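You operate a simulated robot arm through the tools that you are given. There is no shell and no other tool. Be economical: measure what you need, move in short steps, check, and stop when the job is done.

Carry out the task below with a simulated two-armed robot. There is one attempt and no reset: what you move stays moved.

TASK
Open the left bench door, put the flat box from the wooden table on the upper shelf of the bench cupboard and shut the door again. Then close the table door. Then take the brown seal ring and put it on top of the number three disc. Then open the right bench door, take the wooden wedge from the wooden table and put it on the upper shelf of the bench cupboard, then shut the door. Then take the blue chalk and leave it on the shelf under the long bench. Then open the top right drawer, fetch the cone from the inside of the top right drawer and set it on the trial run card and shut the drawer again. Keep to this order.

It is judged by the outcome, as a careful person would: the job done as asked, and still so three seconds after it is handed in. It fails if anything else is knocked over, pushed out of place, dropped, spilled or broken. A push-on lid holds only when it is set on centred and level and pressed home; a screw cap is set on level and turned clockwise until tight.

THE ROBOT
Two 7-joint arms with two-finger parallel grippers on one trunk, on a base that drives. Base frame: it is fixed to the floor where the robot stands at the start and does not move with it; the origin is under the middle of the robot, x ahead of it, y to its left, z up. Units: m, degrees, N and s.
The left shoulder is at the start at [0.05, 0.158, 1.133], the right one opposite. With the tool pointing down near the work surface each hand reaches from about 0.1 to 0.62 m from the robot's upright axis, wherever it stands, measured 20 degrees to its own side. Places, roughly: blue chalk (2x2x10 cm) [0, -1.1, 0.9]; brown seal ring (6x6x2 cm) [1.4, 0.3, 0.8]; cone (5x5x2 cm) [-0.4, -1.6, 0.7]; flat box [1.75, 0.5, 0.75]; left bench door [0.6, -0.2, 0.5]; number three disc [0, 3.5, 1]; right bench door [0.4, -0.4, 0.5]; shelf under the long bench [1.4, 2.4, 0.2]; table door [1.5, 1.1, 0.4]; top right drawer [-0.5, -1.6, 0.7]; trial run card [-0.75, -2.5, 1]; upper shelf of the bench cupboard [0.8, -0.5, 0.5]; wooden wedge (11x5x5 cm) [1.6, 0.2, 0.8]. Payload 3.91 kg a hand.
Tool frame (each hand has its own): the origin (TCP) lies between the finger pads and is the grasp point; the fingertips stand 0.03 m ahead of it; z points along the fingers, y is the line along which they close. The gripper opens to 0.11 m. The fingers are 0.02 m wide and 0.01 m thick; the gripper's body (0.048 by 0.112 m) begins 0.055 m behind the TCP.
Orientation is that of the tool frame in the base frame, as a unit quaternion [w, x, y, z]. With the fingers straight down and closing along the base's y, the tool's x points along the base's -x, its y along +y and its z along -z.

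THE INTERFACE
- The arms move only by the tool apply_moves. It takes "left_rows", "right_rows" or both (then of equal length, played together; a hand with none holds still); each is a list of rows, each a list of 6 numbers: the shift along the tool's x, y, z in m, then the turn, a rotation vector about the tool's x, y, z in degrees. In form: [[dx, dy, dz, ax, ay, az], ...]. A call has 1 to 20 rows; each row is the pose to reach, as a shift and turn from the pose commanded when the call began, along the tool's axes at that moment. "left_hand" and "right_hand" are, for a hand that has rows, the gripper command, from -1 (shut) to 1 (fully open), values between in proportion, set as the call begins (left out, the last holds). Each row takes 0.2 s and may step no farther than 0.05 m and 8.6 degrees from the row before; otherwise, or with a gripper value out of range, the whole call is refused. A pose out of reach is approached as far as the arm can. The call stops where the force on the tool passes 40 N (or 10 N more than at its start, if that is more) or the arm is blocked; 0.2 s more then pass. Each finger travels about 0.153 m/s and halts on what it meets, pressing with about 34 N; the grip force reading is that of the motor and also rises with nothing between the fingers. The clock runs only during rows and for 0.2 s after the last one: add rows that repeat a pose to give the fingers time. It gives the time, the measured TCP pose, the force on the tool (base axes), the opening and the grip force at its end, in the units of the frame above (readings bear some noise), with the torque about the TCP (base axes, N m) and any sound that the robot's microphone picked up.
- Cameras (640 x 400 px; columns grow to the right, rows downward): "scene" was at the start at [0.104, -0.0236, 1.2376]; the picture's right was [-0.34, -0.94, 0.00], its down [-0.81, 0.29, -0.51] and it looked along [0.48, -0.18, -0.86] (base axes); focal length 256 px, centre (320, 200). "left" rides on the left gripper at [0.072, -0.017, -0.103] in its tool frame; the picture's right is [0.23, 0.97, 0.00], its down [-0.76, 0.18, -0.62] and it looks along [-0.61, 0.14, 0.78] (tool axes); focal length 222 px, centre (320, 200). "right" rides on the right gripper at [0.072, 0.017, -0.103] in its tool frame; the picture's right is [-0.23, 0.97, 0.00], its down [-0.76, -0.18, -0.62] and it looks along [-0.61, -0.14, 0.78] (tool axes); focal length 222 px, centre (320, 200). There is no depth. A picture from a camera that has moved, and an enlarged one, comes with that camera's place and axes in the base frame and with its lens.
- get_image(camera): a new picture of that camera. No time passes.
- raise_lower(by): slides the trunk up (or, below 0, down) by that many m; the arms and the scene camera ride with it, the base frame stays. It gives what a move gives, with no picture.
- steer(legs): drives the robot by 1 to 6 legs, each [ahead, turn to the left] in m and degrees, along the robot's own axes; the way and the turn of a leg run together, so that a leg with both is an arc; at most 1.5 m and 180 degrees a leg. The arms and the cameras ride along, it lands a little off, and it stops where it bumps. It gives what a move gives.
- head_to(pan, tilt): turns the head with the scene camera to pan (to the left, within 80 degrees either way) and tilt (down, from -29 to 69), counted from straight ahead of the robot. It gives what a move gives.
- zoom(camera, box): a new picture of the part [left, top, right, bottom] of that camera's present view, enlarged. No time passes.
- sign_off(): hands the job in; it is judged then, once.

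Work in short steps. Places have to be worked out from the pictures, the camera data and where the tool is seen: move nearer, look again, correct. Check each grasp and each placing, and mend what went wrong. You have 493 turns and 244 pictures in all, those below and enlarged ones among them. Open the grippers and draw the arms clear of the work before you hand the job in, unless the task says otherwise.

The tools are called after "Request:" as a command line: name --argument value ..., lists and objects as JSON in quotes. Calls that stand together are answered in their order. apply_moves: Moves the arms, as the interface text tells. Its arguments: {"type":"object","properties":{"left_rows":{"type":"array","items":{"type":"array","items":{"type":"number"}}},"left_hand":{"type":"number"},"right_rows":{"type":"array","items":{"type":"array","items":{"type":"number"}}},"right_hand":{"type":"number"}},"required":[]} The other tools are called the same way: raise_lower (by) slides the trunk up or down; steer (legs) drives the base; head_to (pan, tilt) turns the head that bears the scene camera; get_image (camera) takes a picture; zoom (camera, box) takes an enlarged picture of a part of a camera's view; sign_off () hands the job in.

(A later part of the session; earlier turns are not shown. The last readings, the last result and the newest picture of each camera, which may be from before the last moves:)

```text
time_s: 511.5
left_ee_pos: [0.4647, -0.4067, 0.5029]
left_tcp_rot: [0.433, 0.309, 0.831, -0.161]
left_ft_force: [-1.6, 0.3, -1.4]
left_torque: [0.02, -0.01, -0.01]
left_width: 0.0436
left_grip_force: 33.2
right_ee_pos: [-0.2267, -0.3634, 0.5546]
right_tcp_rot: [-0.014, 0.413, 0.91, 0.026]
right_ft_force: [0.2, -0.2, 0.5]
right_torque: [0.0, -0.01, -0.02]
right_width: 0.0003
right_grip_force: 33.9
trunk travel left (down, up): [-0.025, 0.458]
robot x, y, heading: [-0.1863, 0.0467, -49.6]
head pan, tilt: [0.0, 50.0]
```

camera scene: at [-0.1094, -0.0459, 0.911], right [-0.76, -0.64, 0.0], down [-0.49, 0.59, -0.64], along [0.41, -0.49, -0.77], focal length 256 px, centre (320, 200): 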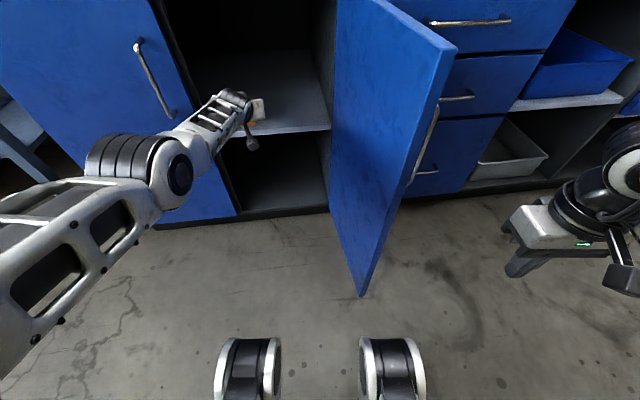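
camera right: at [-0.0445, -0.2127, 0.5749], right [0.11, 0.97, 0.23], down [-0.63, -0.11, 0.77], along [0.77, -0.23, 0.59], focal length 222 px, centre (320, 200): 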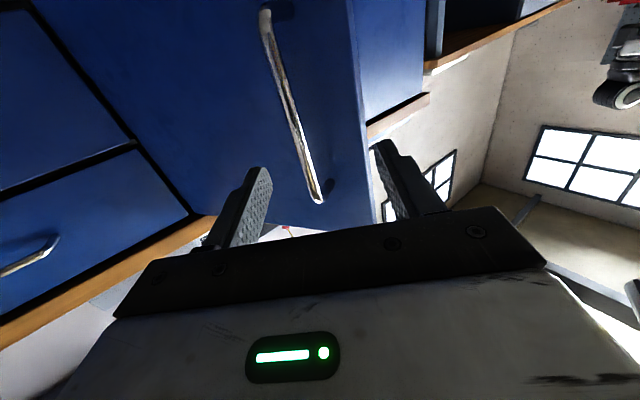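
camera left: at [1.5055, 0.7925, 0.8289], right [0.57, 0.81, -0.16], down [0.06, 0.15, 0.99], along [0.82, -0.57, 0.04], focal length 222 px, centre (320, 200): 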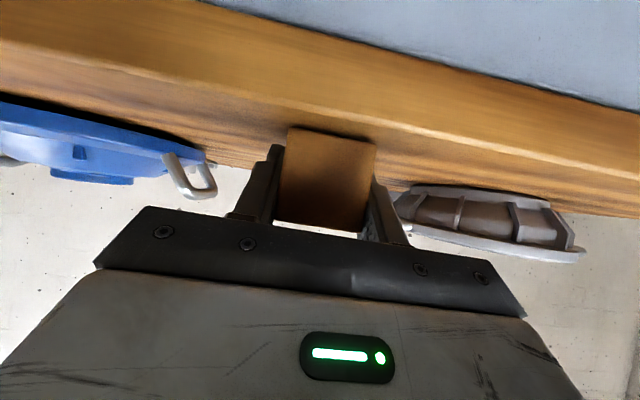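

Request:
raise_lower --by -0.006

Request:
raise_lower --by -0.005

Request:
zoom --camera "scene" --box '[170, 60, 330, 160]'

```text
time_s: 512.0
left_ee_pos: [0.4648, -0.4067, 0.4969]
left_tcp_rot: [0.432, 0.308, 0.832, -0.161]
left_ft_force: [0.2, -0.7, -1.4]
left_torque: [-0.04, 0.05, -0.01]
left_width: 0.0437
left_grip_force: 34.3
right_ee_pos: [-0.227, -0.3638, 0.5487]
right_tcp_rot: [-0.015, 0.413, 0.91, 0.025]
right_ft_force: [-0.1, -0.1, -0.1]
right_torque: [0.0, 0.03, -0.01]
right_width: 0.0
right_grip_force: 34.2
trunk travel left (down, up): [-0.019, 0.464]
robot x, y, heading: [-0.1835, 0.0437, -50.0]
head pan, tilt: [0.0, 50.0]
```

```text
time_s: 512.5
left_ee_pos: [0.4648, -0.4072, 0.4928]
left_tcp_rot: [0.432, 0.308, 0.832, -0.161]
left_ft_force: [0.4, 0.3, -1.3]
left_torque: [0.01, -0.02, 0.0]
left_width: 0.0435
left_grip_force: 34.0
right_ee_pos: [-0.2271, -0.3634, 0.544]
right_tcp_rot: [-0.015, 0.413, 0.91, 0.025]
right_ft_force: [-0.9, -0.5, 0.2]
right_torque: [0.02, -0.01, 0.03]
right_width: 0.0
right_grip_force: 33.8
trunk travel left (down, up): [-0.014, 0.469]
robot x, y, heading: [-0.1864, 0.0438, -49.7]
head pan, tilt: [0.0, 50.0]
```

```text
4.00 times, centred on (250, 110) of scene
camera zoom: at [-0.1093, -0.0459, 0.8879], right [-0.76, -0.64, 0.0], down [-0.49, 0.59, -0.64], along [0.41, -0.49, -0.77], focal length 1024 px, centre (600, 560)
```

zoom: 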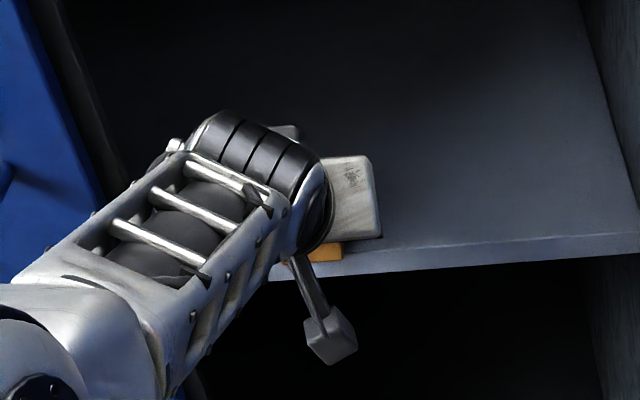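

Request:
raise_lower --by -0.005

Request:
raise_lower --by -0.005

Request:
get_image --camera "left"

```text
time_s: 513.1
left_ee_pos: [0.4649, -0.4068, 0.488]
left_tcp_rot: [0.433, 0.308, 0.832, -0.161]
left_ft_force: [0.2, 0.1, -1.2]
left_torque: [0.02, 0.01, -0.03]
left_width: 0.0437
left_grip_force: 33.9
right_ee_pos: [-0.228, -0.363, 0.5392]
right_tcp_rot: [-0.014, 0.414, 0.91, 0.024]
right_ft_force: [1.0, 0.1, 0.0]
right_torque: [0.0, 0.02, -0.02]
right_width: 0.0
right_grip_force: 34.2
trunk travel left (down, up): [-0.009, 0.474]
robot x, y, heading: [-0.1847, 0.0428, -50.0]
head pan, tilt: [0.0, 50.0]
```

```text
time_s: 513.6
left_ee_pos: [0.466, -0.4071, 0.4867]
left_tcp_rot: [0.436, 0.308, 0.83, -0.163]
left_ft_force: [0.9, 0.3, 8.0]
left_torque: [0.17, -0.07, 0.02]
left_width: 0.0437
left_grip_force: 34.1
right_ee_pos: [-0.2277, -0.3645, 0.5341]
right_tcp_rot: [-0.014, 0.415, 0.91, 0.025]
right_ft_force: [-0.3, 0.6, -0.3]
right_torque: [-0.01, 0.02, 0.03]
right_width: 0.0
right_grip_force: 34.5
trunk travel left (down, up): [-0.004, 0.479]
robot x, y, heading: [-0.1869, 0.0459, -49.7]
head pan, tilt: [0.0, 50.0]
```

```text
90 pictures are left
camera left: at [0.3587, -0.3377, 0.4852], right [0.54, 0.82, -0.19], down [0.06, 0.19, 0.98], along [0.84, -0.54, 0.06], focal length 222 px, centre (320, 200)
```

left: 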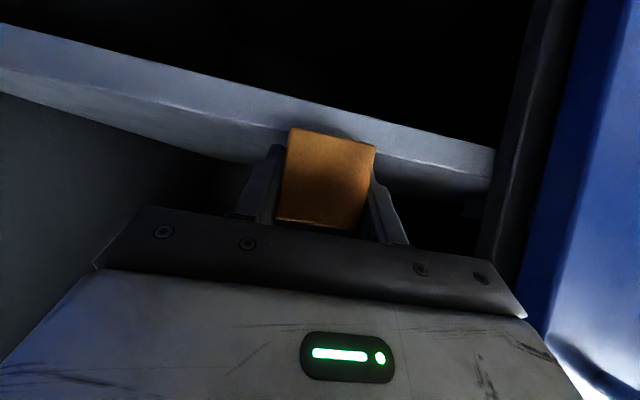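

Contact 8 N - the wedge rests on the shelf. Open a little and back out along the fingers.

Request:
apply_moves --left_rows '[[0, 0, 0, 0, 0, 0], [0, 0, 0, 0, 0, 0], [0, 0, -0.02, 0, 0, 0], [0, 0, -0.04, 0, 0, 0], [0, 0, -0.07, 0, 0, 0], [0, 0, -0.1, 0, 0, 0]]' --left_hand 0.2

Request:
get_image --camera "left"

Request:
zoom --camera "scene" --box '[170, 40, 330, 160]'

```text
time_s: 515.0
left_ee_pos: [0.4084, -0.3546, 0.5537]
left_tcp_rot: [0.441, 0.307, 0.827, -0.163]
left_ft_force: [0.4, 0.1, 0.3]
left_torque: [0.02, 0.01, 0.0]
left_width: 0.0662
left_grip_force: 0.0
right_ee_pos: [-0.2273, -0.3655, 0.5341]
right_tcp_rot: [-0.016, 0.413, 0.91, 0.025]
right_ft_force: [-0.1, 0.0, 0.1]
right_torque: [0.0, 0.01, 0.01]
right_width: 0.0
right_grip_force: 34.2
trunk travel left (down, up): [-0.004, 0.479]
robot x, y, heading: [-0.1819, 0.0397, -50.0]
head pan, tilt: [0.0, 50.0]
```

```text
89 pictures are left
camera left: at [0.3017, -0.2846, 0.5506], right [0.54, 0.82, -0.19], down [0.05, 0.19, 0.98], along [0.84, -0.53, 0.07], focal length 222 px, centre (320, 200)
```

left: 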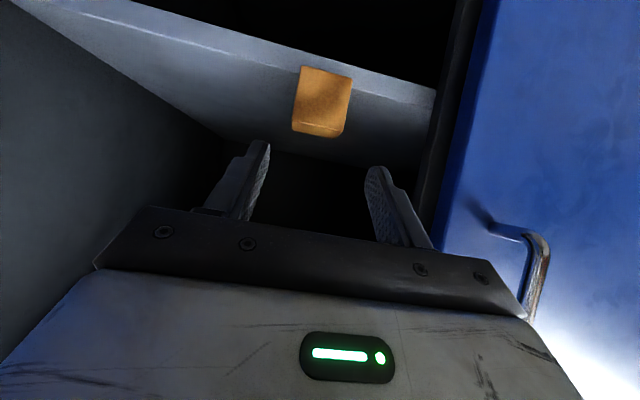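

```text
3.33 times, centred on (250, 100) of scene
camera zoom: at [-0.1081, -0.0475, 0.8791], right [-0.76, -0.64, 0.0], down [-0.5, 0.59, -0.64], along [0.41, -0.49, -0.77], focal length 853 px, centre (553, 533)
```

zoom: 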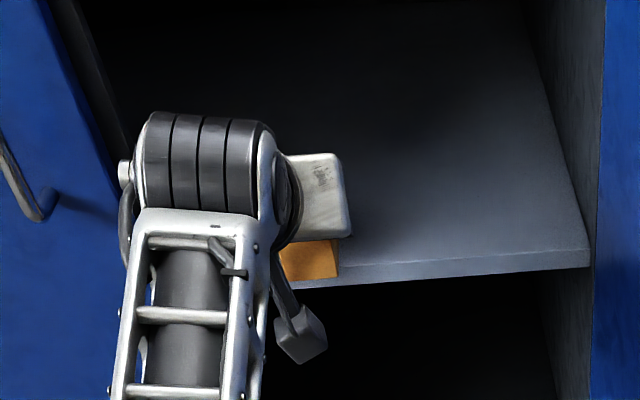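

The wedge's near end is just at the shelf edge; I close the fingers and push it 4 cm further in.

Request:
apply_moves --left_rows '[[0.012, 0, 0.002, 0, 0, 0], [0.0426, 0, 0.02, 0, 0, 0], [0.0426, 0, 0.025, 0, 0, 0], [0.0426, 0, 0.025, 0, 0, 0]]' --left_hand -1

Request:
apply_moves --left_rows '[[-0.008, 0, 0.0115, 0, 0, 0], [-0.0145, 0, 0.0205, 0, 0, 0], [-0.02, 0, 0.0285, 0, 0, 0], [-0.026, 0, 0.037, 0, 0, 0], [-0.032, 0, 0.0455, 0, 0, 0], [-0.0375, 0, 0.0535, 0, 0, 0], [-0.043, 0, 0.0614, 0, 0, 0], [-0.049, 0, 0.0695, 0, 0, 0]]'

Request:
get_image --camera "left"

```text
time_s: 516.2
left_ee_pos: [0.4135, -0.3679, 0.5497]
left_tcp_rot: [0.468, 0.299, 0.811, -0.183]
left_ft_force: [0.0, -1.0, 0.7]
left_torque: [0.0, -0.01, 0.0]
left_width: 0.0
left_grip_force: 33.8
right_ee_pos: [-0.228, -0.364, 0.5308]
right_tcp_rot: [-0.014, 0.414, 0.91, 0.026]
right_ft_force: [-0.3, -0.2, 0.8]
right_torque: [0.02, 0.0, -0.03]
right_width: 0.0002
right_grip_force: 34.5
trunk travel left (down, up): [-0.004, 0.479]
robot x, y, heading: [-0.1841, 0.0419, -50.0]
head pan, tilt: [0.0, 50.0]
stopped in row 4 (left hand): the arm was blocked; the commanded pose is now the measured one
```

```text
time_s: 518.0
left_ee_pos: [0.4787, -0.4192, 0.5494]
left_tcp_rot: [0.463, 0.3, 0.815, -0.181]
left_ft_force: [0.2, 0.3, -0.7]
left_torque: [0.01, -0.04, -0.04]
left_width: 0.0
left_grip_force: 34.5
right_ee_pos: [-0.2265, -0.364, 0.5333]
right_tcp_rot: [-0.015, 0.413, 0.91, 0.025]
right_ft_force: [-0.5, -0.7, -0.1]
right_torque: [-0.01, 0.01, -0.02]
right_width: 0.0001
right_grip_force: 34.1
trunk travel left (down, up): [-0.004, 0.479]
robot x, y, heading: [-0.1907, 0.0458, -49.9]
head pan, tilt: [0.0, 50.0]
```

```text
87 pictures are left
camera left: at [0.3711, -0.3507, 0.5401], right [0.55, 0.81, -0.21], down [0.01, 0.25, 0.97], along [0.84, -0.53, 0.13], focal length 222 px, centre (320, 200)
```

left: 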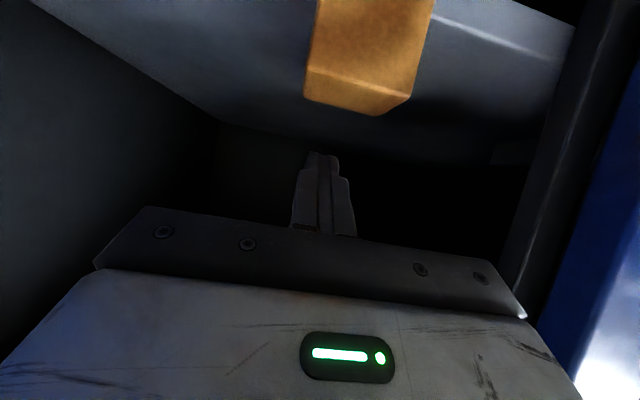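

The arm cannot get lower with the trunk at its bottom. I retreat, raise the trunk 9 cm, level the hand (as with the box) and push the wedge in horizontally.

Request:
apply_moves --left_rows '[[0.02, 0, -0.028, 0, 0, 0], [0.04, 0, -0.056, 0, 0, 0], [0.06, 0, -0.084, 0, 0, 0], [0.08, 0, -0.112, 0, 0, 0], [0.092, 0, -0.13, 0, 0, 0]]'

Request:
raise_lower --by 0.09

Request:
apply_moves --left_rows '[[0, 0, 0, 0, -6, 0], [0, 0, 0, 0, -12, 0], [0, 0, 0, 0, -18, 0], [0, 0, 0, 0, -24, 0], [0, 0, 0, 0, -30, 0]]'

Request:
get_image --camera "scene"

```text
time_s: 519.1
left_ee_pos: [0.398, -0.3475, 0.6641]
left_tcp_rot: [0.546, 0.272, 0.764, -0.211]
left_ft_force: [-0.8, 1.1, 0.4]
left_torque: [0.01, -0.01, 0.01]
left_width: 0.0
left_grip_force: 33.9
right_ee_pos: [-0.2282, -0.3642, 0.533]
right_tcp_rot: [-0.014, 0.413, 0.91, 0.025]
right_ft_force: [-0.8, -0.8, 0.6]
right_torque: [0.01, 0.04, -0.01]
right_width: 0.0001
right_grip_force: 34.0
trunk travel left (down, up): [-0.004, 0.479]
robot x, y, heading: [-0.1845, 0.0452, -49.9]
head pan, tilt: [0.0, 50.0]
stopped in row 5 (left hand): the arm was blocked; the commanded pose is now the measured one
```

```text
time_s: 520.4
left_ee_pos: [0.3974, -0.3489, 0.7471]
left_tcp_rot: [0.541, 0.274, 0.767, -0.21]
left_ft_force: [-0.8, 0.6, 0.8]
left_torque: [-0.01, -0.03, 0.02]
left_width: 0.0
left_grip_force: 34.2
right_ee_pos: [-0.2273, -0.3632, 0.6236]
right_tcp_rot: [-0.014, 0.413, 0.91, 0.025]
right_ft_force: [0.0, 0.7, -0.2]
right_torque: [0.0, -0.01, -0.02]
right_width: 0.0
right_grip_force: 34.0
trunk travel left (down, up): [-0.094, 0.389]
robot x, y, heading: [-0.1881, 0.0451, -49.8]
head pan, tilt: [0.0, 50.0]
```

```text
time_s: 521.6
left_ee_pos: [0.3974, -0.3474, 0.7471]
left_tcp_rot: [0.722, 0.209, 0.601, -0.273]
left_ft_force: [-0.1, 0.0, 0.6]
left_torque: [0.02, 0.02, -0.01]
left_width: 0.0002
left_grip_force: 33.4
right_ee_pos: [-0.226, -0.3644, 0.624]
right_tcp_rot: [-0.015, 0.413, 0.91, 0.025]
right_ft_force: [-0.1, 0.1, -0.8]
right_torque: [-0.04, 0.03, 0.01]
right_width: 0.0001
right_grip_force: 33.9
trunk travel left (down, up): [-0.094, 0.389]
robot x, y, heading: [-0.1849, 0.0417, -49.7]
head pan, tilt: [0.0, 50.0]
```

```text
86 pictures are left
camera scene: at [-0.1094, -0.0458, 0.9679], right [-0.76, -0.64, 0.0], down [-0.49, 0.59, -0.64], along [0.41, -0.49, -0.77], focal length 256 px, centre (320, 200)
```

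scene: 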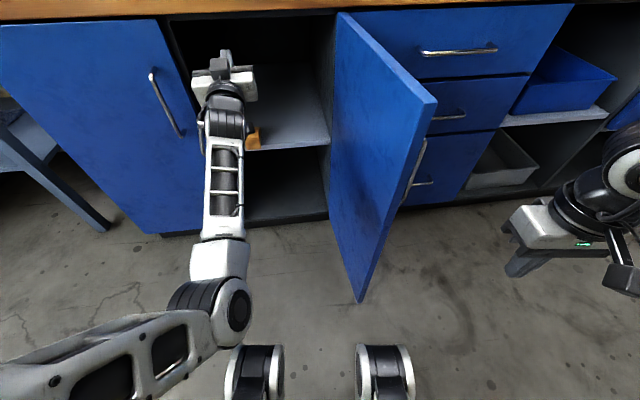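

Request:
zoom --camera "scene" --box '[200, 90, 350, 190]'

```text
4.00 times, centred on (275, 140) of scene
camera zoom: at [-0.1094, -0.0458, 0.9679], right [-0.76, -0.64, 0.0], down [-0.49, 0.59, -0.64], along [0.41, -0.49, -0.77], focal length 1024 px, centre (500, 440)
```

zoom: 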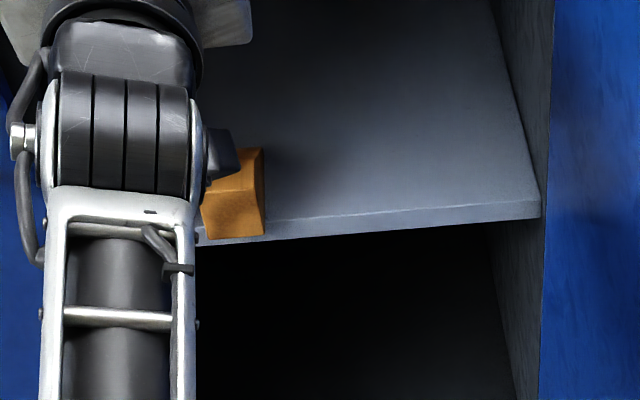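

The wedge overhangs the shelf edge ~2 cm; a bit more pushing is needed. First I back out and retract the left arm.

Request:
steer --legs '[[-0.3, 0]]'

Request:
apply_moves --left_rows '[[0, 0.02, -0.02, 0, 0, 0], [0, 0.04, -0.04, 0, 0, 0], [0, 0.06, -0.06, 0, 0, 0], [0, 0.08, -0.08, 0, 0, 0]]'

Request:
get_image --camera "scene"

```text
time_s: 523.6
left_ee_pos: [0.2111, -0.123, 0.7465]
left_tcp_rot: [0.722, 0.209, 0.601, -0.272]
left_ft_force: [-0.7, -0.1, -0.2]
left_torque: [0.0, -0.01, -0.01]
left_width: 0.0
left_grip_force: 33.8
right_ee_pos: [-0.4132, -0.1404, 0.6253]
right_tcp_rot: [-0.015, 0.411, 0.911, 0.024]
right_ft_force: [0.0, 0.4, 0.3]
right_torque: [-0.02, -0.01, 0.03]
right_width: 0.0
right_grip_force: 33.9
trunk travel left (down, up): [-0.094, 0.389]
robot x, y, heading: [-0.373, 0.2647, -49.5]
head pan, tilt: [0.0, 50.0]
```

```text
time_s: 524.7
left_ee_pos: [0.1891, -0.0332, 0.8311]
left_tcp_rot: [0.753, 0.163, 0.548, -0.325]
left_ft_force: [-0.5, -0.4, -0.2]
left_torque: [-0.01, 0.01, 0.01]
left_width: 0.0001
left_grip_force: 34.1
right_ee_pos: [-0.4178, -0.1413, 0.6293]
right_tcp_rot: [-0.006, 0.41, 0.912, 0.026]
right_ft_force: [0.5, -0.1, 0.4]
right_torque: [0.01, 0.04, 0.01]
right_width: 0.0
right_grip_force: 34.0
trunk travel left (down, up): [-0.094, 0.389]
robot x, y, heading: [-0.3742, 0.2664, -49.6]
head pan, tilt: [0.0, 50.0]
stopped in row 4 (left hand): the arm was blocked; the commanded pose is now the measured one
```

```text
84 pictures are left
camera scene: at [-0.308, 0.1802, 0.9736], right [-0.76, -0.65, -0.01], down [-0.49, 0.58, -0.65], along [0.43, -0.49, -0.76], focal length 256 px, centre (320, 200)
```

scene: 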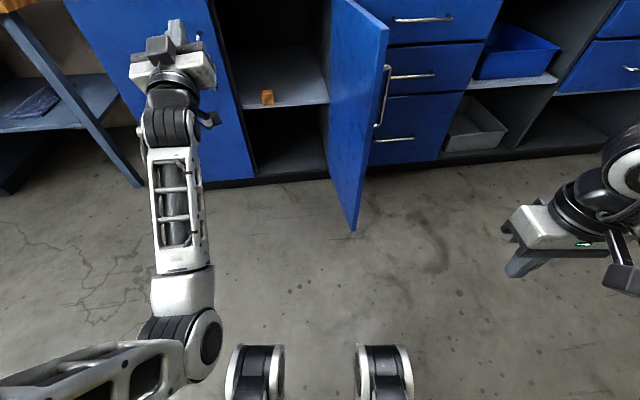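

The left elbow rests on the base; I raise the trunk and return the left arm to its compact tool-down pose.

Request:
raise_lower --by 0.25

Request:
apply_moves --left_rows '[[0, 0, 0, 0, 8.4, 0], [0, 0, 0, 0, 16.8, 0], [0, 0.01, 0, 0, 25.2, 0], [0, 0.02, 0, 0, 33.6, 0], [0, 0.03, 0, 0, 42, 0], [0, 0.04, 0, 0, 50.4, 0], [0, 0.05, 0, 0, 58.8, 0], [0, 0.06, 0, 0, 67.2, 0], [0, 0.07, 0, 0, 75.6, 0], [0, 0.08, 0, 0, 84, 0], [0, 0.09, 0, 0, 92.4, 0], [0, 0.1, 0, 0, 100.8, 0], [0, 0.1, 0, 0, 109, 0]]'

Request:
get_image --camera "scene"

```text
time_s: 527.3
left_ee_pos: [0.1985, -0.0361, 1.066]
left_tcp_rot: [0.75, 0.162, 0.555, -0.323]
left_ft_force: [-0.9, 0.3, -1.6]
left_torque: [0.03, -0.02, 0.03]
left_width: 0.0003
left_grip_force: 34.5
right_ee_pos: [-0.4138, -0.1408, 0.8736]
right_tcp_rot: [-0.015, 0.41, 0.912, 0.025]
right_ft_force: [0.3, -0.3, -0.5]
right_torque: [0.0, 0.03, 0.0]
right_width: 0.0
right_grip_force: 33.9
trunk travel left (down, up): [-0.344, 0.139]
robot x, y, heading: [-0.373, 0.265, -49.6]
head pan, tilt: [0.0, 50.0]
```

```text
time_s: 530.1
left_ee_pos: [0.264, 0.0375, 1.0547]
left_tcp_rot: [-0.017, 0.357, 0.932, -0.056]
left_ft_force: [0.4, 0.3, 0.2]
left_torque: [-0.04, 0.03, -0.01]
left_width: 0.0
left_grip_force: 33.6
right_ee_pos: [-0.4144, -0.1417, 0.8731]
right_tcp_rot: [-0.015, 0.411, 0.911, 0.025]
right_ft_force: [-0.7, 0.3, 0.4]
right_torque: [-0.01, -0.04, -0.01]
right_width: 0.0
right_grip_force: 33.4
trunk travel left (down, up): [-0.344, 0.139]
robot x, y, heading: [-0.3756, 0.2662, -49.6]
head pan, tilt: [0.0, 50.0]
```

```text
83 pictures are left
camera scene: at [-0.2975, 0.1766, 1.2179], right [-0.76, -0.65, 0.0], down [-0.5, 0.58, -0.64], along [0.42, -0.49, -0.77], focal length 256 px, centre (320, 200)
```

scene: 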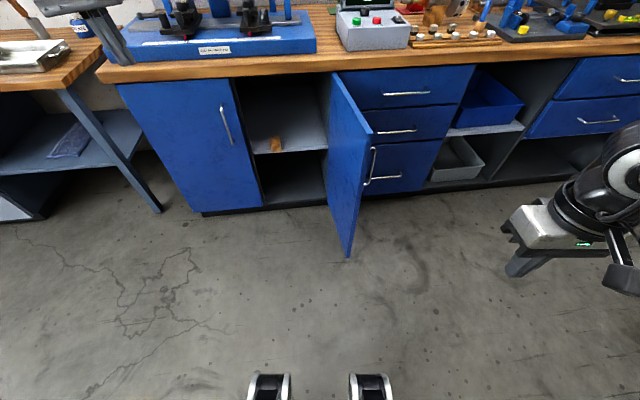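

I'll close the door with the right hand (pointing down) pushing from its outer side; the door will slide the wedge's last centimetres in. Straighten, lower, and move up.

Request:
steer --legs '[[0, 6.5], [0.2, 0]]'

Request:
raise_lower --by -0.27

Request:
apply_moves --right_rows '[[-0.02, -0.02, 0, 0, 0, 0], [-0.04, -0.04, 0, 0, 0, 0], [-0.07, -0.06, 0, 0, 0, 0], [-0.11, -0.06, 0, 0, 0, 0], [-0.15, -0.06, 0, 0, 0, 0], [-0.19, -0.06, 0, 0, 0, 0], [-0.23, -0.06, 0, 0, 0, 0]]'

Request:
head_to --pan -10 --tilt 50

Request:
get_image --camera "scene"

```text
time_s: 532.2
left_ee_pos: [0.4309, -0.0279, 1.0543]
left_tcp_rot: [-0.013, 0.307, 0.95, -0.056]
left_ft_force: [-0.5, -1.1, 0.2]
left_torque: [0.01, 0.04, 0.0]
left_width: 0.0
left_grip_force: 34.2
right_ee_pos: [-0.2235, -0.2804, 0.8728]
right_tcp_rot: [-0.017, 0.36, 0.932, 0.025]
right_ft_force: [0.5, -0.4, -0.3]
right_torque: [0.0, 0.05, -0.02]
right_width: 0.0
right_grip_force: 34.4
trunk travel left (down, up): [-0.344, 0.139]
robot x, y, heading: [-0.2258, 0.1264, -43.0]
head pan, tilt: [0.0, 50.0]
```

```text
time_s: 535.0
left_ee_pos: [0.4295, -0.0282, 0.784]
left_tcp_rot: [-0.014, 0.306, 0.95, -0.056]
left_ft_force: [-0.7, -0.3, -1.5]
left_torque: [0.0, -0.02, 0.0]
left_width: 0.0001
left_grip_force: 33.9
right_ee_pos: [-0.2239, -0.281, 0.6041]
right_tcp_rot: [-0.016, 0.36, 0.933, 0.023]
right_ft_force: [0.5, -0.4, 0.4]
right_torque: [0.02, -0.02, 0.01]
right_width: 0.0
right_grip_force: 34.1
trunk travel left (down, up): [-0.074, 0.409]
robot x, y, heading: [-0.227, 0.1313, -43.2]
head pan, tilt: [0.0, 50.0]
```

```text
time_s: 536.6
left_ee_pos: [0.4296, -0.0278, 0.7846]
left_tcp_rot: [-0.014, 0.306, 0.95, -0.056]
left_ft_force: [0.2, 0.6, 0.6]
left_torque: [0.02, -0.01, 0.0]
left_width: 0.0002
left_grip_force: 34.5
right_ee_pos: [-0.0918, -0.4788, 0.5914]
right_tcp_rot: [-0.016, 0.36, 0.933, 0.025]
right_ft_force: [-0.3, -0.4, 0.0]
right_torque: [0.01, -0.02, 0.03]
right_width: 0.0
right_grip_force: 34.1
trunk travel left (down, up): [-0.074, 0.409]
robot x, y, heading: [-0.227, 0.1315, -43.3]
head pan, tilt: [0.0, 50.0]
```

```text
time_s: 537.3
left_ee_pos: [0.4303, -0.028, 0.7854]
left_tcp_rot: [-0.013, 0.306, 0.95, -0.056]
left_ft_force: [-0.8, 0.9, 0.2]
left_torque: [0.02, 0.0, -0.02]
left_width: 0.0
left_grip_force: 34.5
right_ee_pos: [-0.0949, -0.4796, 0.5918]
right_tcp_rot: [-0.017, 0.36, 0.932, 0.024]
right_ft_force: [0.6, 0.1, -0.2]
right_torque: [0.01, 0.01, -0.03]
right_width: 0.0
right_grip_force: 33.9
trunk travel left (down, up): [-0.074, 0.409]
robot x, y, heading: [-0.2287, 0.1301, -43.4]
head pan, tilt: [-10.0, 50.0]
```

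```text
82 pictures are left
camera scene: at [-0.1525, 0.04, 0.9479], right [-0.8, -0.6, 0.0], down [-0.46, 0.61, -0.64], along [0.38, -0.52, -0.77], focal length 256 px, centre (320, 200)
```

scene: 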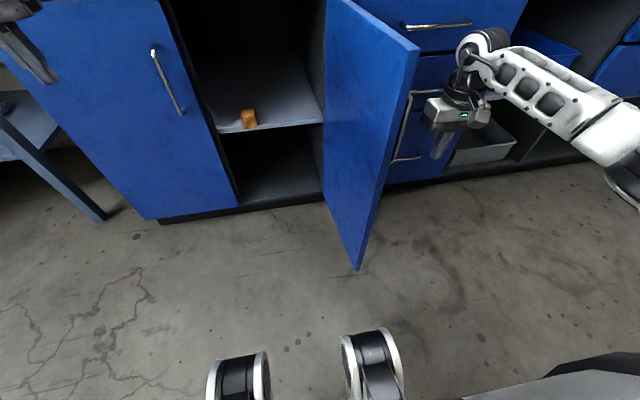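

I pull the left hand back, drive 8 cm forward so that the right hand clears the handle, then push left.

Request:
apply_moves --left_rows '[[0.03, 0.02, 0, 0, 0, 0], [0.06, 0.04, 0, 0, 0, 0], [0.09, 0.06, 0, 0, 0, 0], [0.12, 0.07, 0, 0, 0, 0], [0.15, 0.08, 0, 0, 0, 0]]'

Request:
steer --legs '[[0.08, 0]]'

Request:
apply_moves --right_rows '[[0, 0.03, 0, 0, 0, 0], [0, 0.06, 0, 0, 0, 0], [0, 0.075, 0, 0, 0, 0], [0, 0.085, 0, 0, 0, 0], [0, 0.095, 0, 0, 0, 0], [0, 0.105, 0, 0, 0, 0], [0, 0.115, 0, 0, 0, 0], [0, 0.125, 0, 0, 0, 0], [0, 0.135, 0, 0, 0, 0], [0, 0.147, 0, 0, 0, 0], [0, 0.16, 0, 0, 0, 0], [0, 0.173, 0, 0, 0, 0], [0, 0.186, 0, 0, 0, 0], [0, 0.2, 0, 0, 0, 0]]'

Request:
get_image --camera "scene"

```text
time_s: 538.5
left_ee_pos: [0.354, 0.1228, 0.7782]
left_tcp_rot: [-0.014, 0.307, 0.95, -0.057]
left_ft_force: [-0.3, 0.1, -0.1]
left_torque: [-0.02, -0.01, 0.02]
left_width: 0.0
left_grip_force: 34.2
right_ee_pos: [-0.0939, -0.4778, 0.5922]
right_tcp_rot: [-0.016, 0.36, 0.933, 0.024]
right_ft_force: [0.1, 0.5, 0.6]
right_torque: [0.03, 0.03, 0.04]
right_width: 0.0
right_grip_force: 34.0
trunk travel left (down, up): [-0.074, 0.409]
robot x, y, heading: [-0.2278, 0.1311, -43.4]
head pan, tilt: [-10.0, 50.0]
```

```text
time_s: 539.5
left_ee_pos: [0.411, 0.0707, 0.7784]
left_tcp_rot: [-0.013, 0.306, 0.95, -0.056]
left_ft_force: [0.6, 1.2, -0.1]
left_torque: [-0.03, 0.01, -0.02]
left_width: 0.0001
left_grip_force: 34.1
right_ee_pos: [-0.0361, -0.5323, 0.5916]
right_tcp_rot: [-0.016, 0.36, 0.933, 0.024]
right_ft_force: [-0.5, -0.1, -0.2]
right_torque: [0.0, 0.0, 0.01]
right_width: 0.0
right_grip_force: 34.1
trunk travel left (down, up): [-0.074, 0.409]
robot x, y, heading: [-0.1719, 0.0767, -43.2]
head pan, tilt: [-10.0, 50.0]
```

```text
time_s: 542.5
left_ee_pos: [0.4096, 0.0705, 0.7777]
left_tcp_rot: [-0.014, 0.306, 0.95, -0.056]
left_ft_force: [-0.3, 0.4, -0.5]
left_torque: [0.02, 0.0, -0.01]
left_width: 0.0002
left_grip_force: 34.1
right_ee_pos: [0.0981, -0.3851, 0.5985]
right_tcp_rot: [-0.016, 0.36, 0.932, 0.024]
right_ft_force: [-0.8, 0.6, -0.2]
right_torque: [0.04, 0.0, 0.04]
right_width: 0.0
right_grip_force: 34.2
trunk travel left (down, up): [-0.074, 0.409]
robot x, y, heading: [-0.1714, 0.0773, -43.1]
head pan, tilt: [-10.0, 50.0]
```

```text
81 pictures are left
camera scene: at [-0.0964, -0.0128, 0.9479], right [-0.8, -0.6, 0.0], down [-0.46, 0.61, -0.64], along [0.38, -0.52, -0.77], focal length 256 px, centre (320, 200)
```

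scene: 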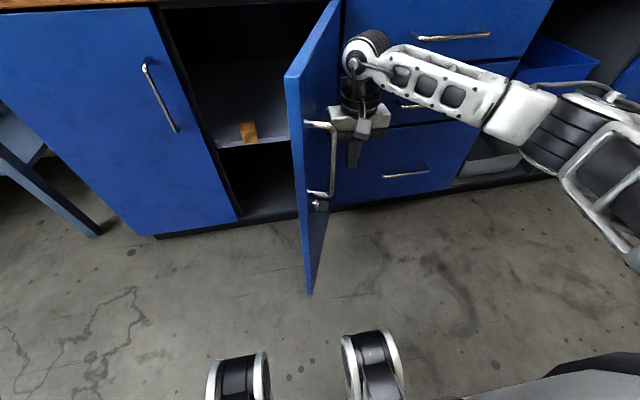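

Door is swinging shut (~80°). Continue left and forward along the arc.

Request:
apply_moves --right_rows '[[0, 0.012, 0, 0, 0, 0], [-0.003, 0.024, 0, 0, 0, 0], [-0.006, 0.036, 0, 0, 0, 0], [-0.009, 0.048, 0, 0, 0, 0], [-0.013, 0.06, 0, 0, 0, 0], [-0.017, 0.072, 0, 0, 0, 0], [-0.022, 0.084, 0, 0, 0, 0], [-0.027, 0.096, 0, 0, 0, 0], [-0.033, 0.108, 0, 0, 0, 0], [-0.04, 0.12, 0, 0, 0, 0], [-0.047, 0.13, 0, 0, 0, 0], [-0.055, 0.14, 0, 0, 0, 0], [-0.063, 0.15, 0, 0, 0, 0], [-0.072, 0.158, 0, 0, 0, 0]]'

Request:
get_image --camera "scene"

```text
time_s: 545.5
left_ee_pos: [0.4094, 0.0705, 0.777]
left_tcp_rot: [-0.014, 0.306, 0.95, -0.055]
left_ft_force: [1.1, -0.3, -0.2]
left_torque: [-0.01, 0.03, -0.03]
left_width: 0.0
left_grip_force: 34.1
right_ee_pos: [0.2569, -0.3149, 0.6002]
right_tcp_rot: [-0.015, 0.358, 0.933, 0.025]
right_ft_force: [-0.2, -0.5, -0.3]
right_torque: [0.02, 0.0, 0.02]
right_width: 0.0001
right_grip_force: 34.1
trunk travel left (down, up): [-0.074, 0.409]
robot x, y, heading: [-0.1712, 0.0762, -43.3]
head pan, tilt: [-10.0, 50.0]
```

```text
80 pictures are left
camera scene: at [-0.0964, -0.0129, 0.9479], right [-0.8, -0.6, 0.0], down [-0.46, 0.61, -0.64], along [0.38, -0.52, -0.77], focal length 256 px, centre (320, 200)
```

scene: 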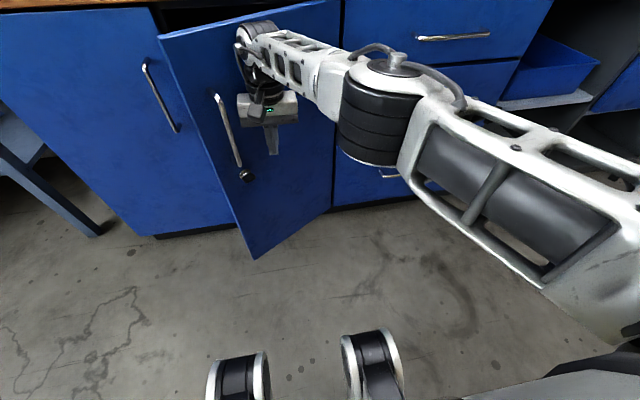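

~30° left; drive forward to push it home.

Request:
steer --legs '[[0.09, 0]]'

Request:
get_image --camera "scene"

```text
time_s: 546.6
left_ee_pos: [0.4751, 0.0083, 0.7783]
left_tcp_rot: [-0.014, 0.307, 0.95, -0.056]
left_ft_force: [-0.5, -0.7, 0.3]
left_torque: [0.0, 0.01, 0.0]
left_width: 0.0
left_grip_force: 33.8
right_ee_pos: [0.3194, -0.3775, 0.6005]
right_tcp_rot: [-0.016, 0.361, 0.932, 0.023]
right_ft_force: [-1.0, 0.2, 0.4]
right_torque: [-0.03, -0.01, 0.0]
right_width: 0.0
right_grip_force: 33.6
trunk travel left (down, up): [-0.074, 0.409]
robot x, y, heading: [-0.1105, 0.0154, -43.3]
head pan, tilt: [-10.0, 50.0]
```

```text
79 pictures are left
camera scene: at [-0.0325, -0.0735, 0.9479], right [-0.8, -0.6, 0.0], down [-0.46, 0.62, -0.64], along [0.38, -0.52, -0.77], focal length 256 px, centre (320, 200)
```

scene: 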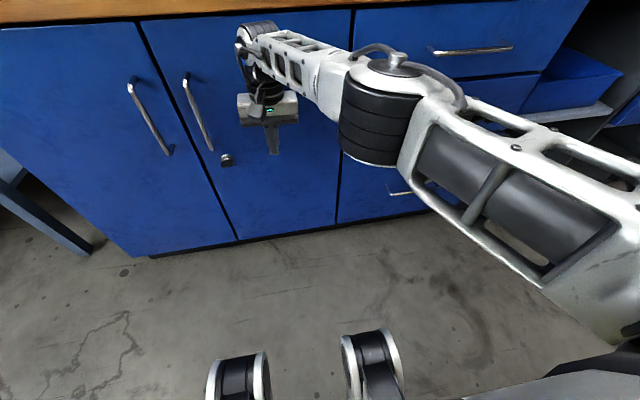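

The door looks shut; I zoom in and press to verify.

Request:
zoom --camera "scene" --box '[120, 0, 380, 250]'

Request:
steer --legs '[[0.07, 0]]'

Request:
zoom --camera "scene" --box '[120, 0, 380, 250]'

```text
1.60 times, centred on (250, 125) of scene
camera zoom: at [-0.0325, -0.0735, 0.9479], right [-0.8, -0.6, 0.0], down [-0.46, 0.62, -0.64], along [0.38, -0.52, -0.77], focal length 410 px, centre (432, 320)
```

zoom: 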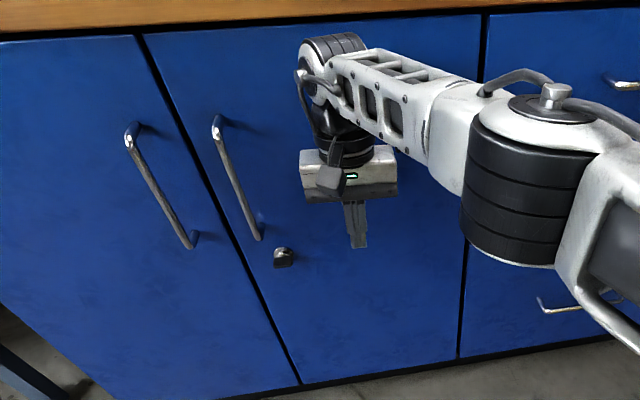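

```text
time_s: 547.6
left_ee_pos: [0.5067, -0.0235, 0.7774]
left_tcp_rot: [-0.014, 0.309, 0.949, -0.056]
left_ft_force: [0.7, -0.2, 0.4]
left_torque: [-0.01, 0.04, 0.0]
left_width: 0.0
left_grip_force: 34.0
right_ee_pos: [0.3464, -0.4031, 0.6014]
right_tcp_rot: [-0.034, 0.36, 0.932, 0.028]
right_ft_force: [-15.0, 6.4, 7.0]
right_torque: [-0.76, -1.66, -0.1]
right_width: 0.0
right_grip_force: 33.7
trunk travel left (down, up): [-0.074, 0.409]
robot x, y, heading: [-0.0766, -0.0144, -43.6]
head pan, tilt: [-10.0, 50.0]
stopped in leg 1: the force on the tool passed its limit at 179 N (the readings are from after the stop); the commanded pose is now the measured one
```

```text
1.60 times, centred on (250, 125) of scene
camera zoom: at [-0.0006, -0.1047, 0.9481], right [-0.8, -0.59, 0.0], down [-0.45, 0.62, -0.64], along [0.38, -0.52, -0.77], focal length 410 px, centre (432, 320)
```

zoom: 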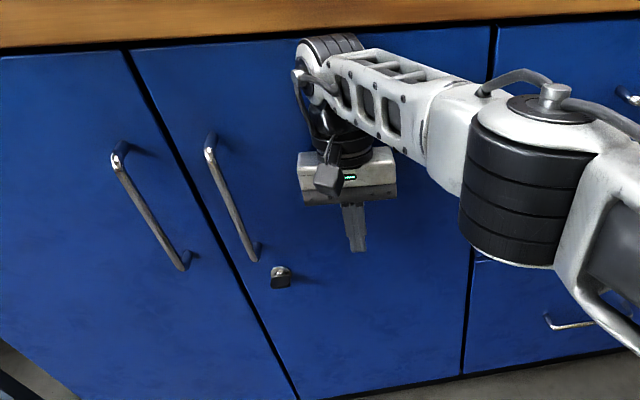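

The right bench door is shut flush. Next the blue chalk: I back off, raise the trunk, and look along the bench to the right.

Request:
steer --legs '[[-0.25, 0]]'

Request:
raise_lower --by 0.38

Request:
head_to --pan -40 --tilt 35

Request:
get_image --camera "scene"

```text
time_s: 549.4
left_ee_pos: [0.329, 0.1439, 0.7769]
left_tcp_rot: [-0.015, 0.308, 0.95, -0.056]
left_ft_force: [0.4, 0.1, -0.1]
left_torque: [-0.01, 0.0, 0.0]
left_width: 0.0001
left_grip_force: 33.9
right_ee_pos: [0.1677, -0.2343, 0.5995]
right_tcp_rot: [-0.034, 0.362, 0.931, 0.028]
right_ft_force: [-0.2, -0.2, 0.9]
right_torque: [0.04, 0.03, -0.03]
right_width: 0.0
right_grip_force: 34.1
trunk travel left (down, up): [-0.074, 0.409]
robot x, y, heading: [-0.254, 0.1572, -43.8]
head pan, tilt: [-10.0, 50.0]
```

```text
time_s: 553.1
left_ee_pos: [0.3297, 0.1431, 1.1564]
left_tcp_rot: [-0.015, 0.308, 0.949, -0.056]
left_ft_force: [0.4, 0.2, 0.8]
left_torque: [0.02, 0.02, -0.03]
left_width: 0.0
left_grip_force: 33.9
right_ee_pos: [0.1685, -0.2344, 0.9812]
right_tcp_rot: [-0.034, 0.363, 0.931, 0.028]
right_ft_force: [-0.5, 0.8, -0.7]
right_torque: [0.04, -0.04, -0.01]
right_width: 0.0001
right_grip_force: 34.0
trunk travel left (down, up): [-0.454, 0.029]
robot x, y, heading: [-0.2525, 0.154, -43.7]
head pan, tilt: [-10.0, 50.0]
```

```text
time_s: 554.0
left_ee_pos: [0.3296, 0.1433, 1.1578]
left_tcp_rot: [-0.014, 0.308, 0.949, -0.056]
left_ft_force: [0.5, -0.2, 0.8]
left_torque: [0.0, 0.02, -0.01]
left_width: 0.0
left_grip_force: 33.8
right_ee_pos: [0.1677, -0.2351, 0.9809]
right_tcp_rot: [-0.034, 0.363, 0.931, 0.028]
right_ft_force: [-0.8, 1.1, -0.1]
right_torque: [-0.04, 0.0, 0.0]
right_width: 0.0
right_grip_force: 34.1
trunk travel left (down, up): [-0.454, 0.029]
robot x, y, heading: [-0.2547, 0.1545, -43.7]
head pan, tilt: [-40.0, 35.0]
```

```text
76 pictures are left
camera scene: at [-0.2139, 0.0388, 1.3496], right [-0.99, -0.11, 0.0], down [-0.06, 0.57, -0.82], along [0.09, -0.81, -0.57], focal length 256 px, centre (320, 200)
```

scene: 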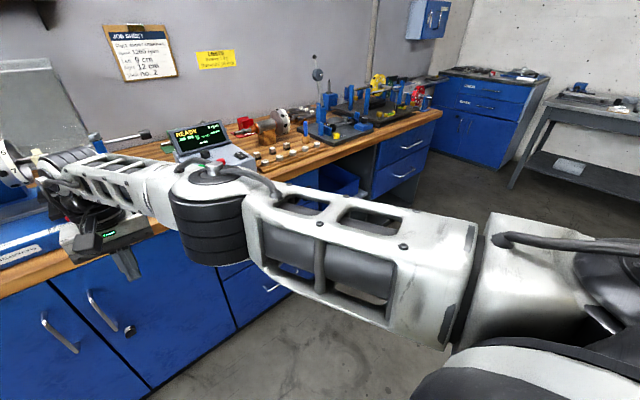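

Request:
steer --legs '[[0, -90], [0.6, 0], [0, 90]]'

Request:
head_to --pan -5 --tilt 35

Request:
get_image --camera "scene"

```text
time_s: 565.2
left_ee_pos: [-0.0838, -0.2599, 1.157]
left_tcp_rot: [-0.014, 0.29, 0.955, -0.056]
left_ft_force: [0.3, 0.0, -0.1]
left_torque: [0.03, 0.03, -0.02]
left_width: 0.0001
left_grip_force: 34.2
right_ee_pos: [-0.229, -0.6433, 0.9796]
right_tcp_rot: [-0.035, 0.343, 0.938, 0.028]
right_ft_force: [0.1, -0.5, 1.5]
right_torque: [0.01, -0.01, 0.02]
right_width: 0.0
right_grip_force: 34.3
trunk travel left (down, up): [-0.454, 0.029]
robot x, y, heading: [-0.665, -0.2708, -41.5]
head pan, tilt: [-40.0, 35.0]
```

```text
time_s: 566.2
left_ee_pos: [-0.0829, -0.2575, 1.1568]
left_tcp_rot: [-0.014, 0.289, 0.955, -0.056]
left_ft_force: [-0.4, 0.6, -0.5]
left_torque: [0.0, -0.03, 0.01]
left_width: 0.0002
left_grip_force: 33.5
right_ee_pos: [-0.2293, -0.6433, 0.9783]
right_tcp_rot: [-0.035, 0.343, 0.938, 0.028]
right_ft_force: [1.0, 0.2, 0.6]
right_torque: [0.02, 0.0, 0.02]
right_width: 0.0001
right_grip_force: 33.8
trunk travel left (down, up): [-0.454, 0.029]
robot x, y, heading: [-0.6675, -0.2703, -41.4]
head pan, tilt: [-5.0, 35.0]
```

```text
75 pictures are left
camera scene: at [-0.5741, -0.3625, 1.3497], right [-0.72, -0.69, 0.0], down [-0.4, 0.42, -0.82], along [0.56, -0.59, -0.57], focal length 256 px, centre (320, 200)
```

scene: 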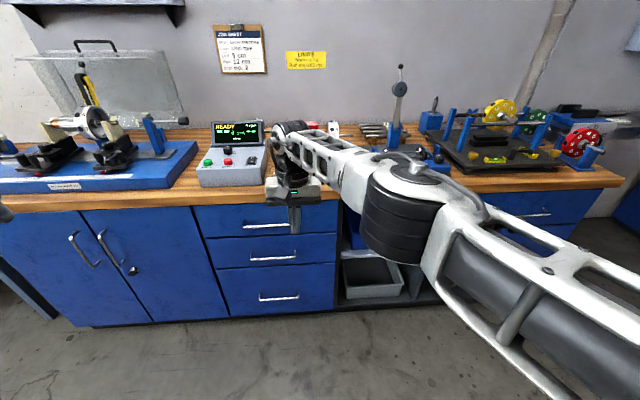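

Request:
apply_moves --right_rows '[[0.03, -0.03, 0, 0, 0, 0], [0.06, -0.06, 0, 0, 0, 0], [0.09, -0.09, 0, 0, 0, 0], [0.12, -0.12, 0, 0, 0, 0], [0.15, -0.15, 0, 0, 0, 0], [0.18, -0.18, 0, 0, 0, 0], [0.2, -0.21, 0, 0, 0, 0], [0.22, -0.25, 0, 0, 0, 0]]' --right_hand 0.0

Request:
get_image --camera "scene"

```text
time_s: 568.0
left_ee_pos: [-0.0849, -0.2588, 1.1573]
left_tcp_rot: [-0.014, 0.29, 0.955, -0.056]
left_ft_force: [0.4, 0.0, -1.1]
left_torque: [-0.03, -0.04, 0.0]
left_width: 0.0
left_grip_force: 34.0
right_ee_pos: [-0.5554, -0.692, 0.9929]
right_tcp_rot: [-0.035, 0.343, 0.938, 0.028]
right_ft_force: [0.0, -0.7, 0.8]
right_torque: [-0.02, 0.01, 0.02]
right_width: 0.0551
right_grip_force: 0.1
trunk travel left (down, up): [-0.454, 0.029]
robot x, y, heading: [-0.6673, -0.2712, -41.3]
head pan, tilt: [-5.0, 35.0]
```

```text
74 pictures are left
camera scene: at [-0.575, -0.3625, 1.3498], right [-0.72, -0.69, 0.0], down [-0.4, 0.42, -0.82], along [0.57, -0.59, -0.57], focal length 256 px, centre (320, 200)
```

scene: 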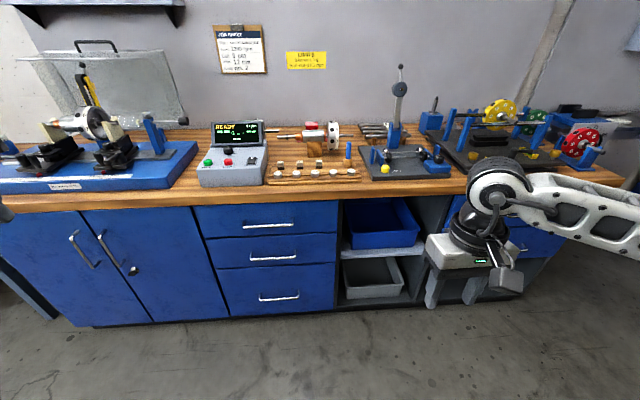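

Request:
zoom --camera "scene" --box '[250, 110, 410, 200]'

```text
4.00 times, centred on (330, 155) of scene
camera zoom: at [-0.575, -0.3625, 1.3498], right [-0.72, -0.69, 0.0], down [-0.4, 0.42, -0.82], along [0.57, -0.59, -0.57], focal length 1024 px, centre (280, 380)
```

zoom: 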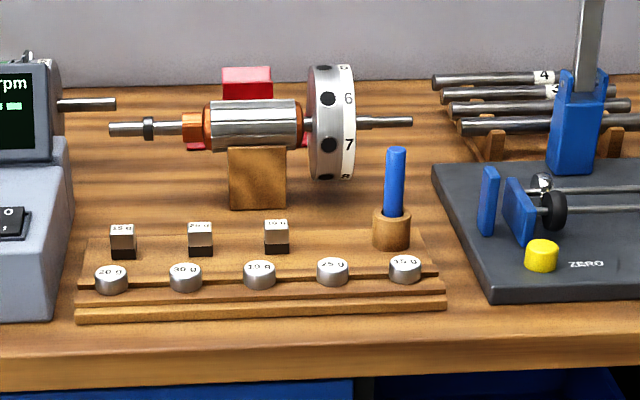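

The chalk stands upright in a small wooden holder at about (-0.036, -1.08), top z≈0.98. I drive up to the bench.

Request:
raise_lower --by 0.028

Request:
apply_moves --right_rows '[[0, 0, -0.02, 0, 0, 0], [0, 0, -0.04, 0, 0, 0]]'

Request:
steer --legs '[[0, -1.7], [0.44, 0]]'

Request:
head_to --pan -10 --tilt 45

Request:
get_image --camera "scene"

```text
time_s: 568.7
left_ee_pos: [-0.0825, -0.2589, 1.1851]
left_tcp_rot: [-0.014, 0.29, 0.955, -0.057]
left_ft_force: [0.4, -0.9, -0.4]
left_torque: [0.02, 0.0, 0.0]
left_width: 0.0
left_grip_force: 33.4
right_ee_pos: [-0.5528, -0.6922, 1.0211]
right_tcp_rot: [-0.035, 0.344, 0.938, 0.027]
right_ft_force: [0.4, -0.7, -0.1]
right_torque: [-0.02, 0.02, -0.01]
right_width: 0.0552
right_grip_force: 0.0
trunk travel left (down, up): [-0.482, 0.001]
robot x, y, heading: [-0.6664, -0.2696, -41.7]
head pan, tilt: [-5.0, 35.0]
```

```text
time_s: 569.3
left_ee_pos: [-0.0826, -0.2581, 1.1852]
left_tcp_rot: [-0.013, 0.29, 0.955, -0.056]
left_ft_force: [-0.4, -0.6, -0.1]
left_torque: [0.04, 0.01, 0.01]
left_width: 0.0
left_grip_force: 34.1
right_ee_pos: [-0.5534, -0.6942, 1.0587]
right_tcp_rot: [-0.035, 0.343, 0.938, 0.028]
right_ft_force: [0.4, -0.7, -1.2]
right_torque: [0.0, -0.01, 0.01]
right_width: 0.0549
right_grip_force: 0.1
trunk travel left (down, up): [-0.482, 0.001]
robot x, y, heading: [-0.6659, -0.2722, -41.5]
head pan, tilt: [-5.0, 35.0]
```

```text
time_s: 572.4
left_ee_pos: [0.2442, -0.5734, 1.1835]
left_tcp_rot: [-0.014, 0.3, 0.952, -0.056]
left_ft_force: [1.0, 0.3, 0.4]
left_torque: [0.05, 0.02, 0.01]
left_width: 0.0
left_grip_force: 33.5
right_ee_pos: [-0.2351, -0.999, 1.0597]
right_tcp_rot: [-0.035, 0.354, 0.934, 0.029]
right_ft_force: [-0.6, 0.8, 0.2]
right_torque: [0.03, 0.0, 0.01]
right_width: 0.055
right_grip_force: 0.0
trunk travel left (down, up): [-0.482, 0.001]
robot x, y, heading: [-0.3381, -0.5703, -42.6]
head pan, tilt: [-5.0, 35.0]
```

```text
time_s: 573.1
left_ee_pos: [0.2439, -0.5738, 1.1849]
left_tcp_rot: [-0.015, 0.3, 0.952, -0.056]
left_ft_force: [0.5, 1.3, -0.3]
left_torque: [-0.01, 0.0, 0.0]
left_width: 0.0
left_grip_force: 33.9
right_ee_pos: [-0.236, -0.998, 1.059]
right_tcp_rot: [-0.034, 0.353, 0.934, 0.027]
right_ft_force: [0.1, 0.1, 0.4]
right_torque: [0.0, 0.01, 0.01]
right_width: 0.0552
right_grip_force: 0.2
trunk travel left (down, up): [-0.482, 0.001]
robot x, y, heading: [-0.3421, -0.574, -42.5]
head pan, tilt: [-10.0, 45.0]
```

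```text
72 pictures are left
camera scene: at [-0.259, -0.6669, 1.3629], right [-0.79, -0.61, 0.0], down [-0.43, 0.56, -0.71], along [0.43, -0.56, -0.71], focal length 256 px, centre (320, 200)
```

scene: 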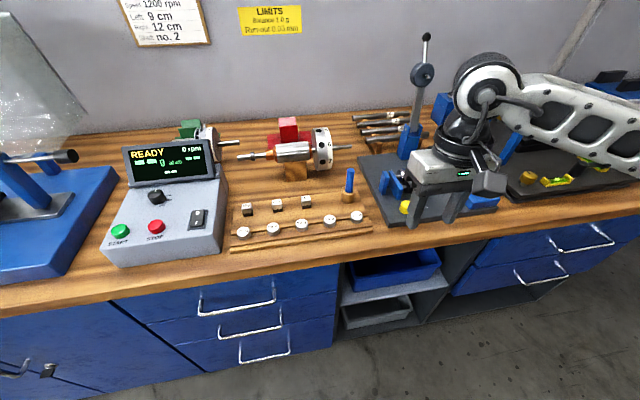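

Chalk at about (-0.028, -1.087). Move the right hand above it, leveling the small tilt.

Request:
apply_moves --right_rows '[[-0.03, 0.01, 0, 0, -1, 0], [-0.06, 0.02, 0, 0, -2, 0], [-0.09, 0.03, 0, 0, -3, 0], [-0.12, 0.04, 0, 0, -4.8, 0], [-0.15, 0.05, 0, 0, -4.8, 0], [-0.18, 0.06, 0, 0, -4.8, 0], [-0.2143, 0.0707, 0, 0, -4.8, 0], [-0.2143, 0.0707, 0, 0, -4.8, 0]]'

Request:
get_image --camera "right"

```text
time_s: 574.9
left_ee_pos: [0.2431, -0.575, 1.1861]
left_tcp_rot: [-0.014, 0.3, 0.952, -0.056]
left_ft_force: [0.0, -0.5, 0.0]
left_torque: [-0.01, 0.0, 0.0]
left_width: 0.0
left_grip_force: 34.8
right_ee_pos: [-0.0266, -1.0884, 1.0416]
right_tcp_rot: [0.005, 0.354, 0.935, 0.013]
right_ft_force: [-0.4, -0.6, 0.1]
right_torque: [-0.02, -0.02, 0.02]
right_width: 0.0552
right_grip_force: 0.0
trunk travel left (down, up): [-0.482, 0.001]
robot x, y, heading: [-0.3379, -0.5739, -42.6]
head pan, tilt: [-10.0, 45.0]
```

```text
71 pictures are left
camera right: at [-0.0719, -1.0303, 1.1456], right [0.81, 0.58, 0.03], down [0.44, -0.65, 0.62], along [0.38, -0.49, -0.79], focal length 222 px, centre (320, 200)
```

right: 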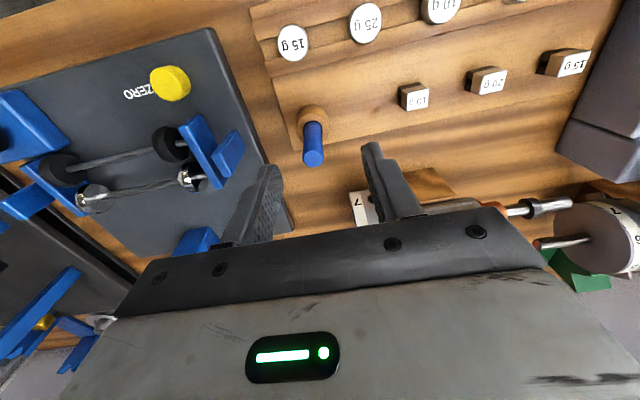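

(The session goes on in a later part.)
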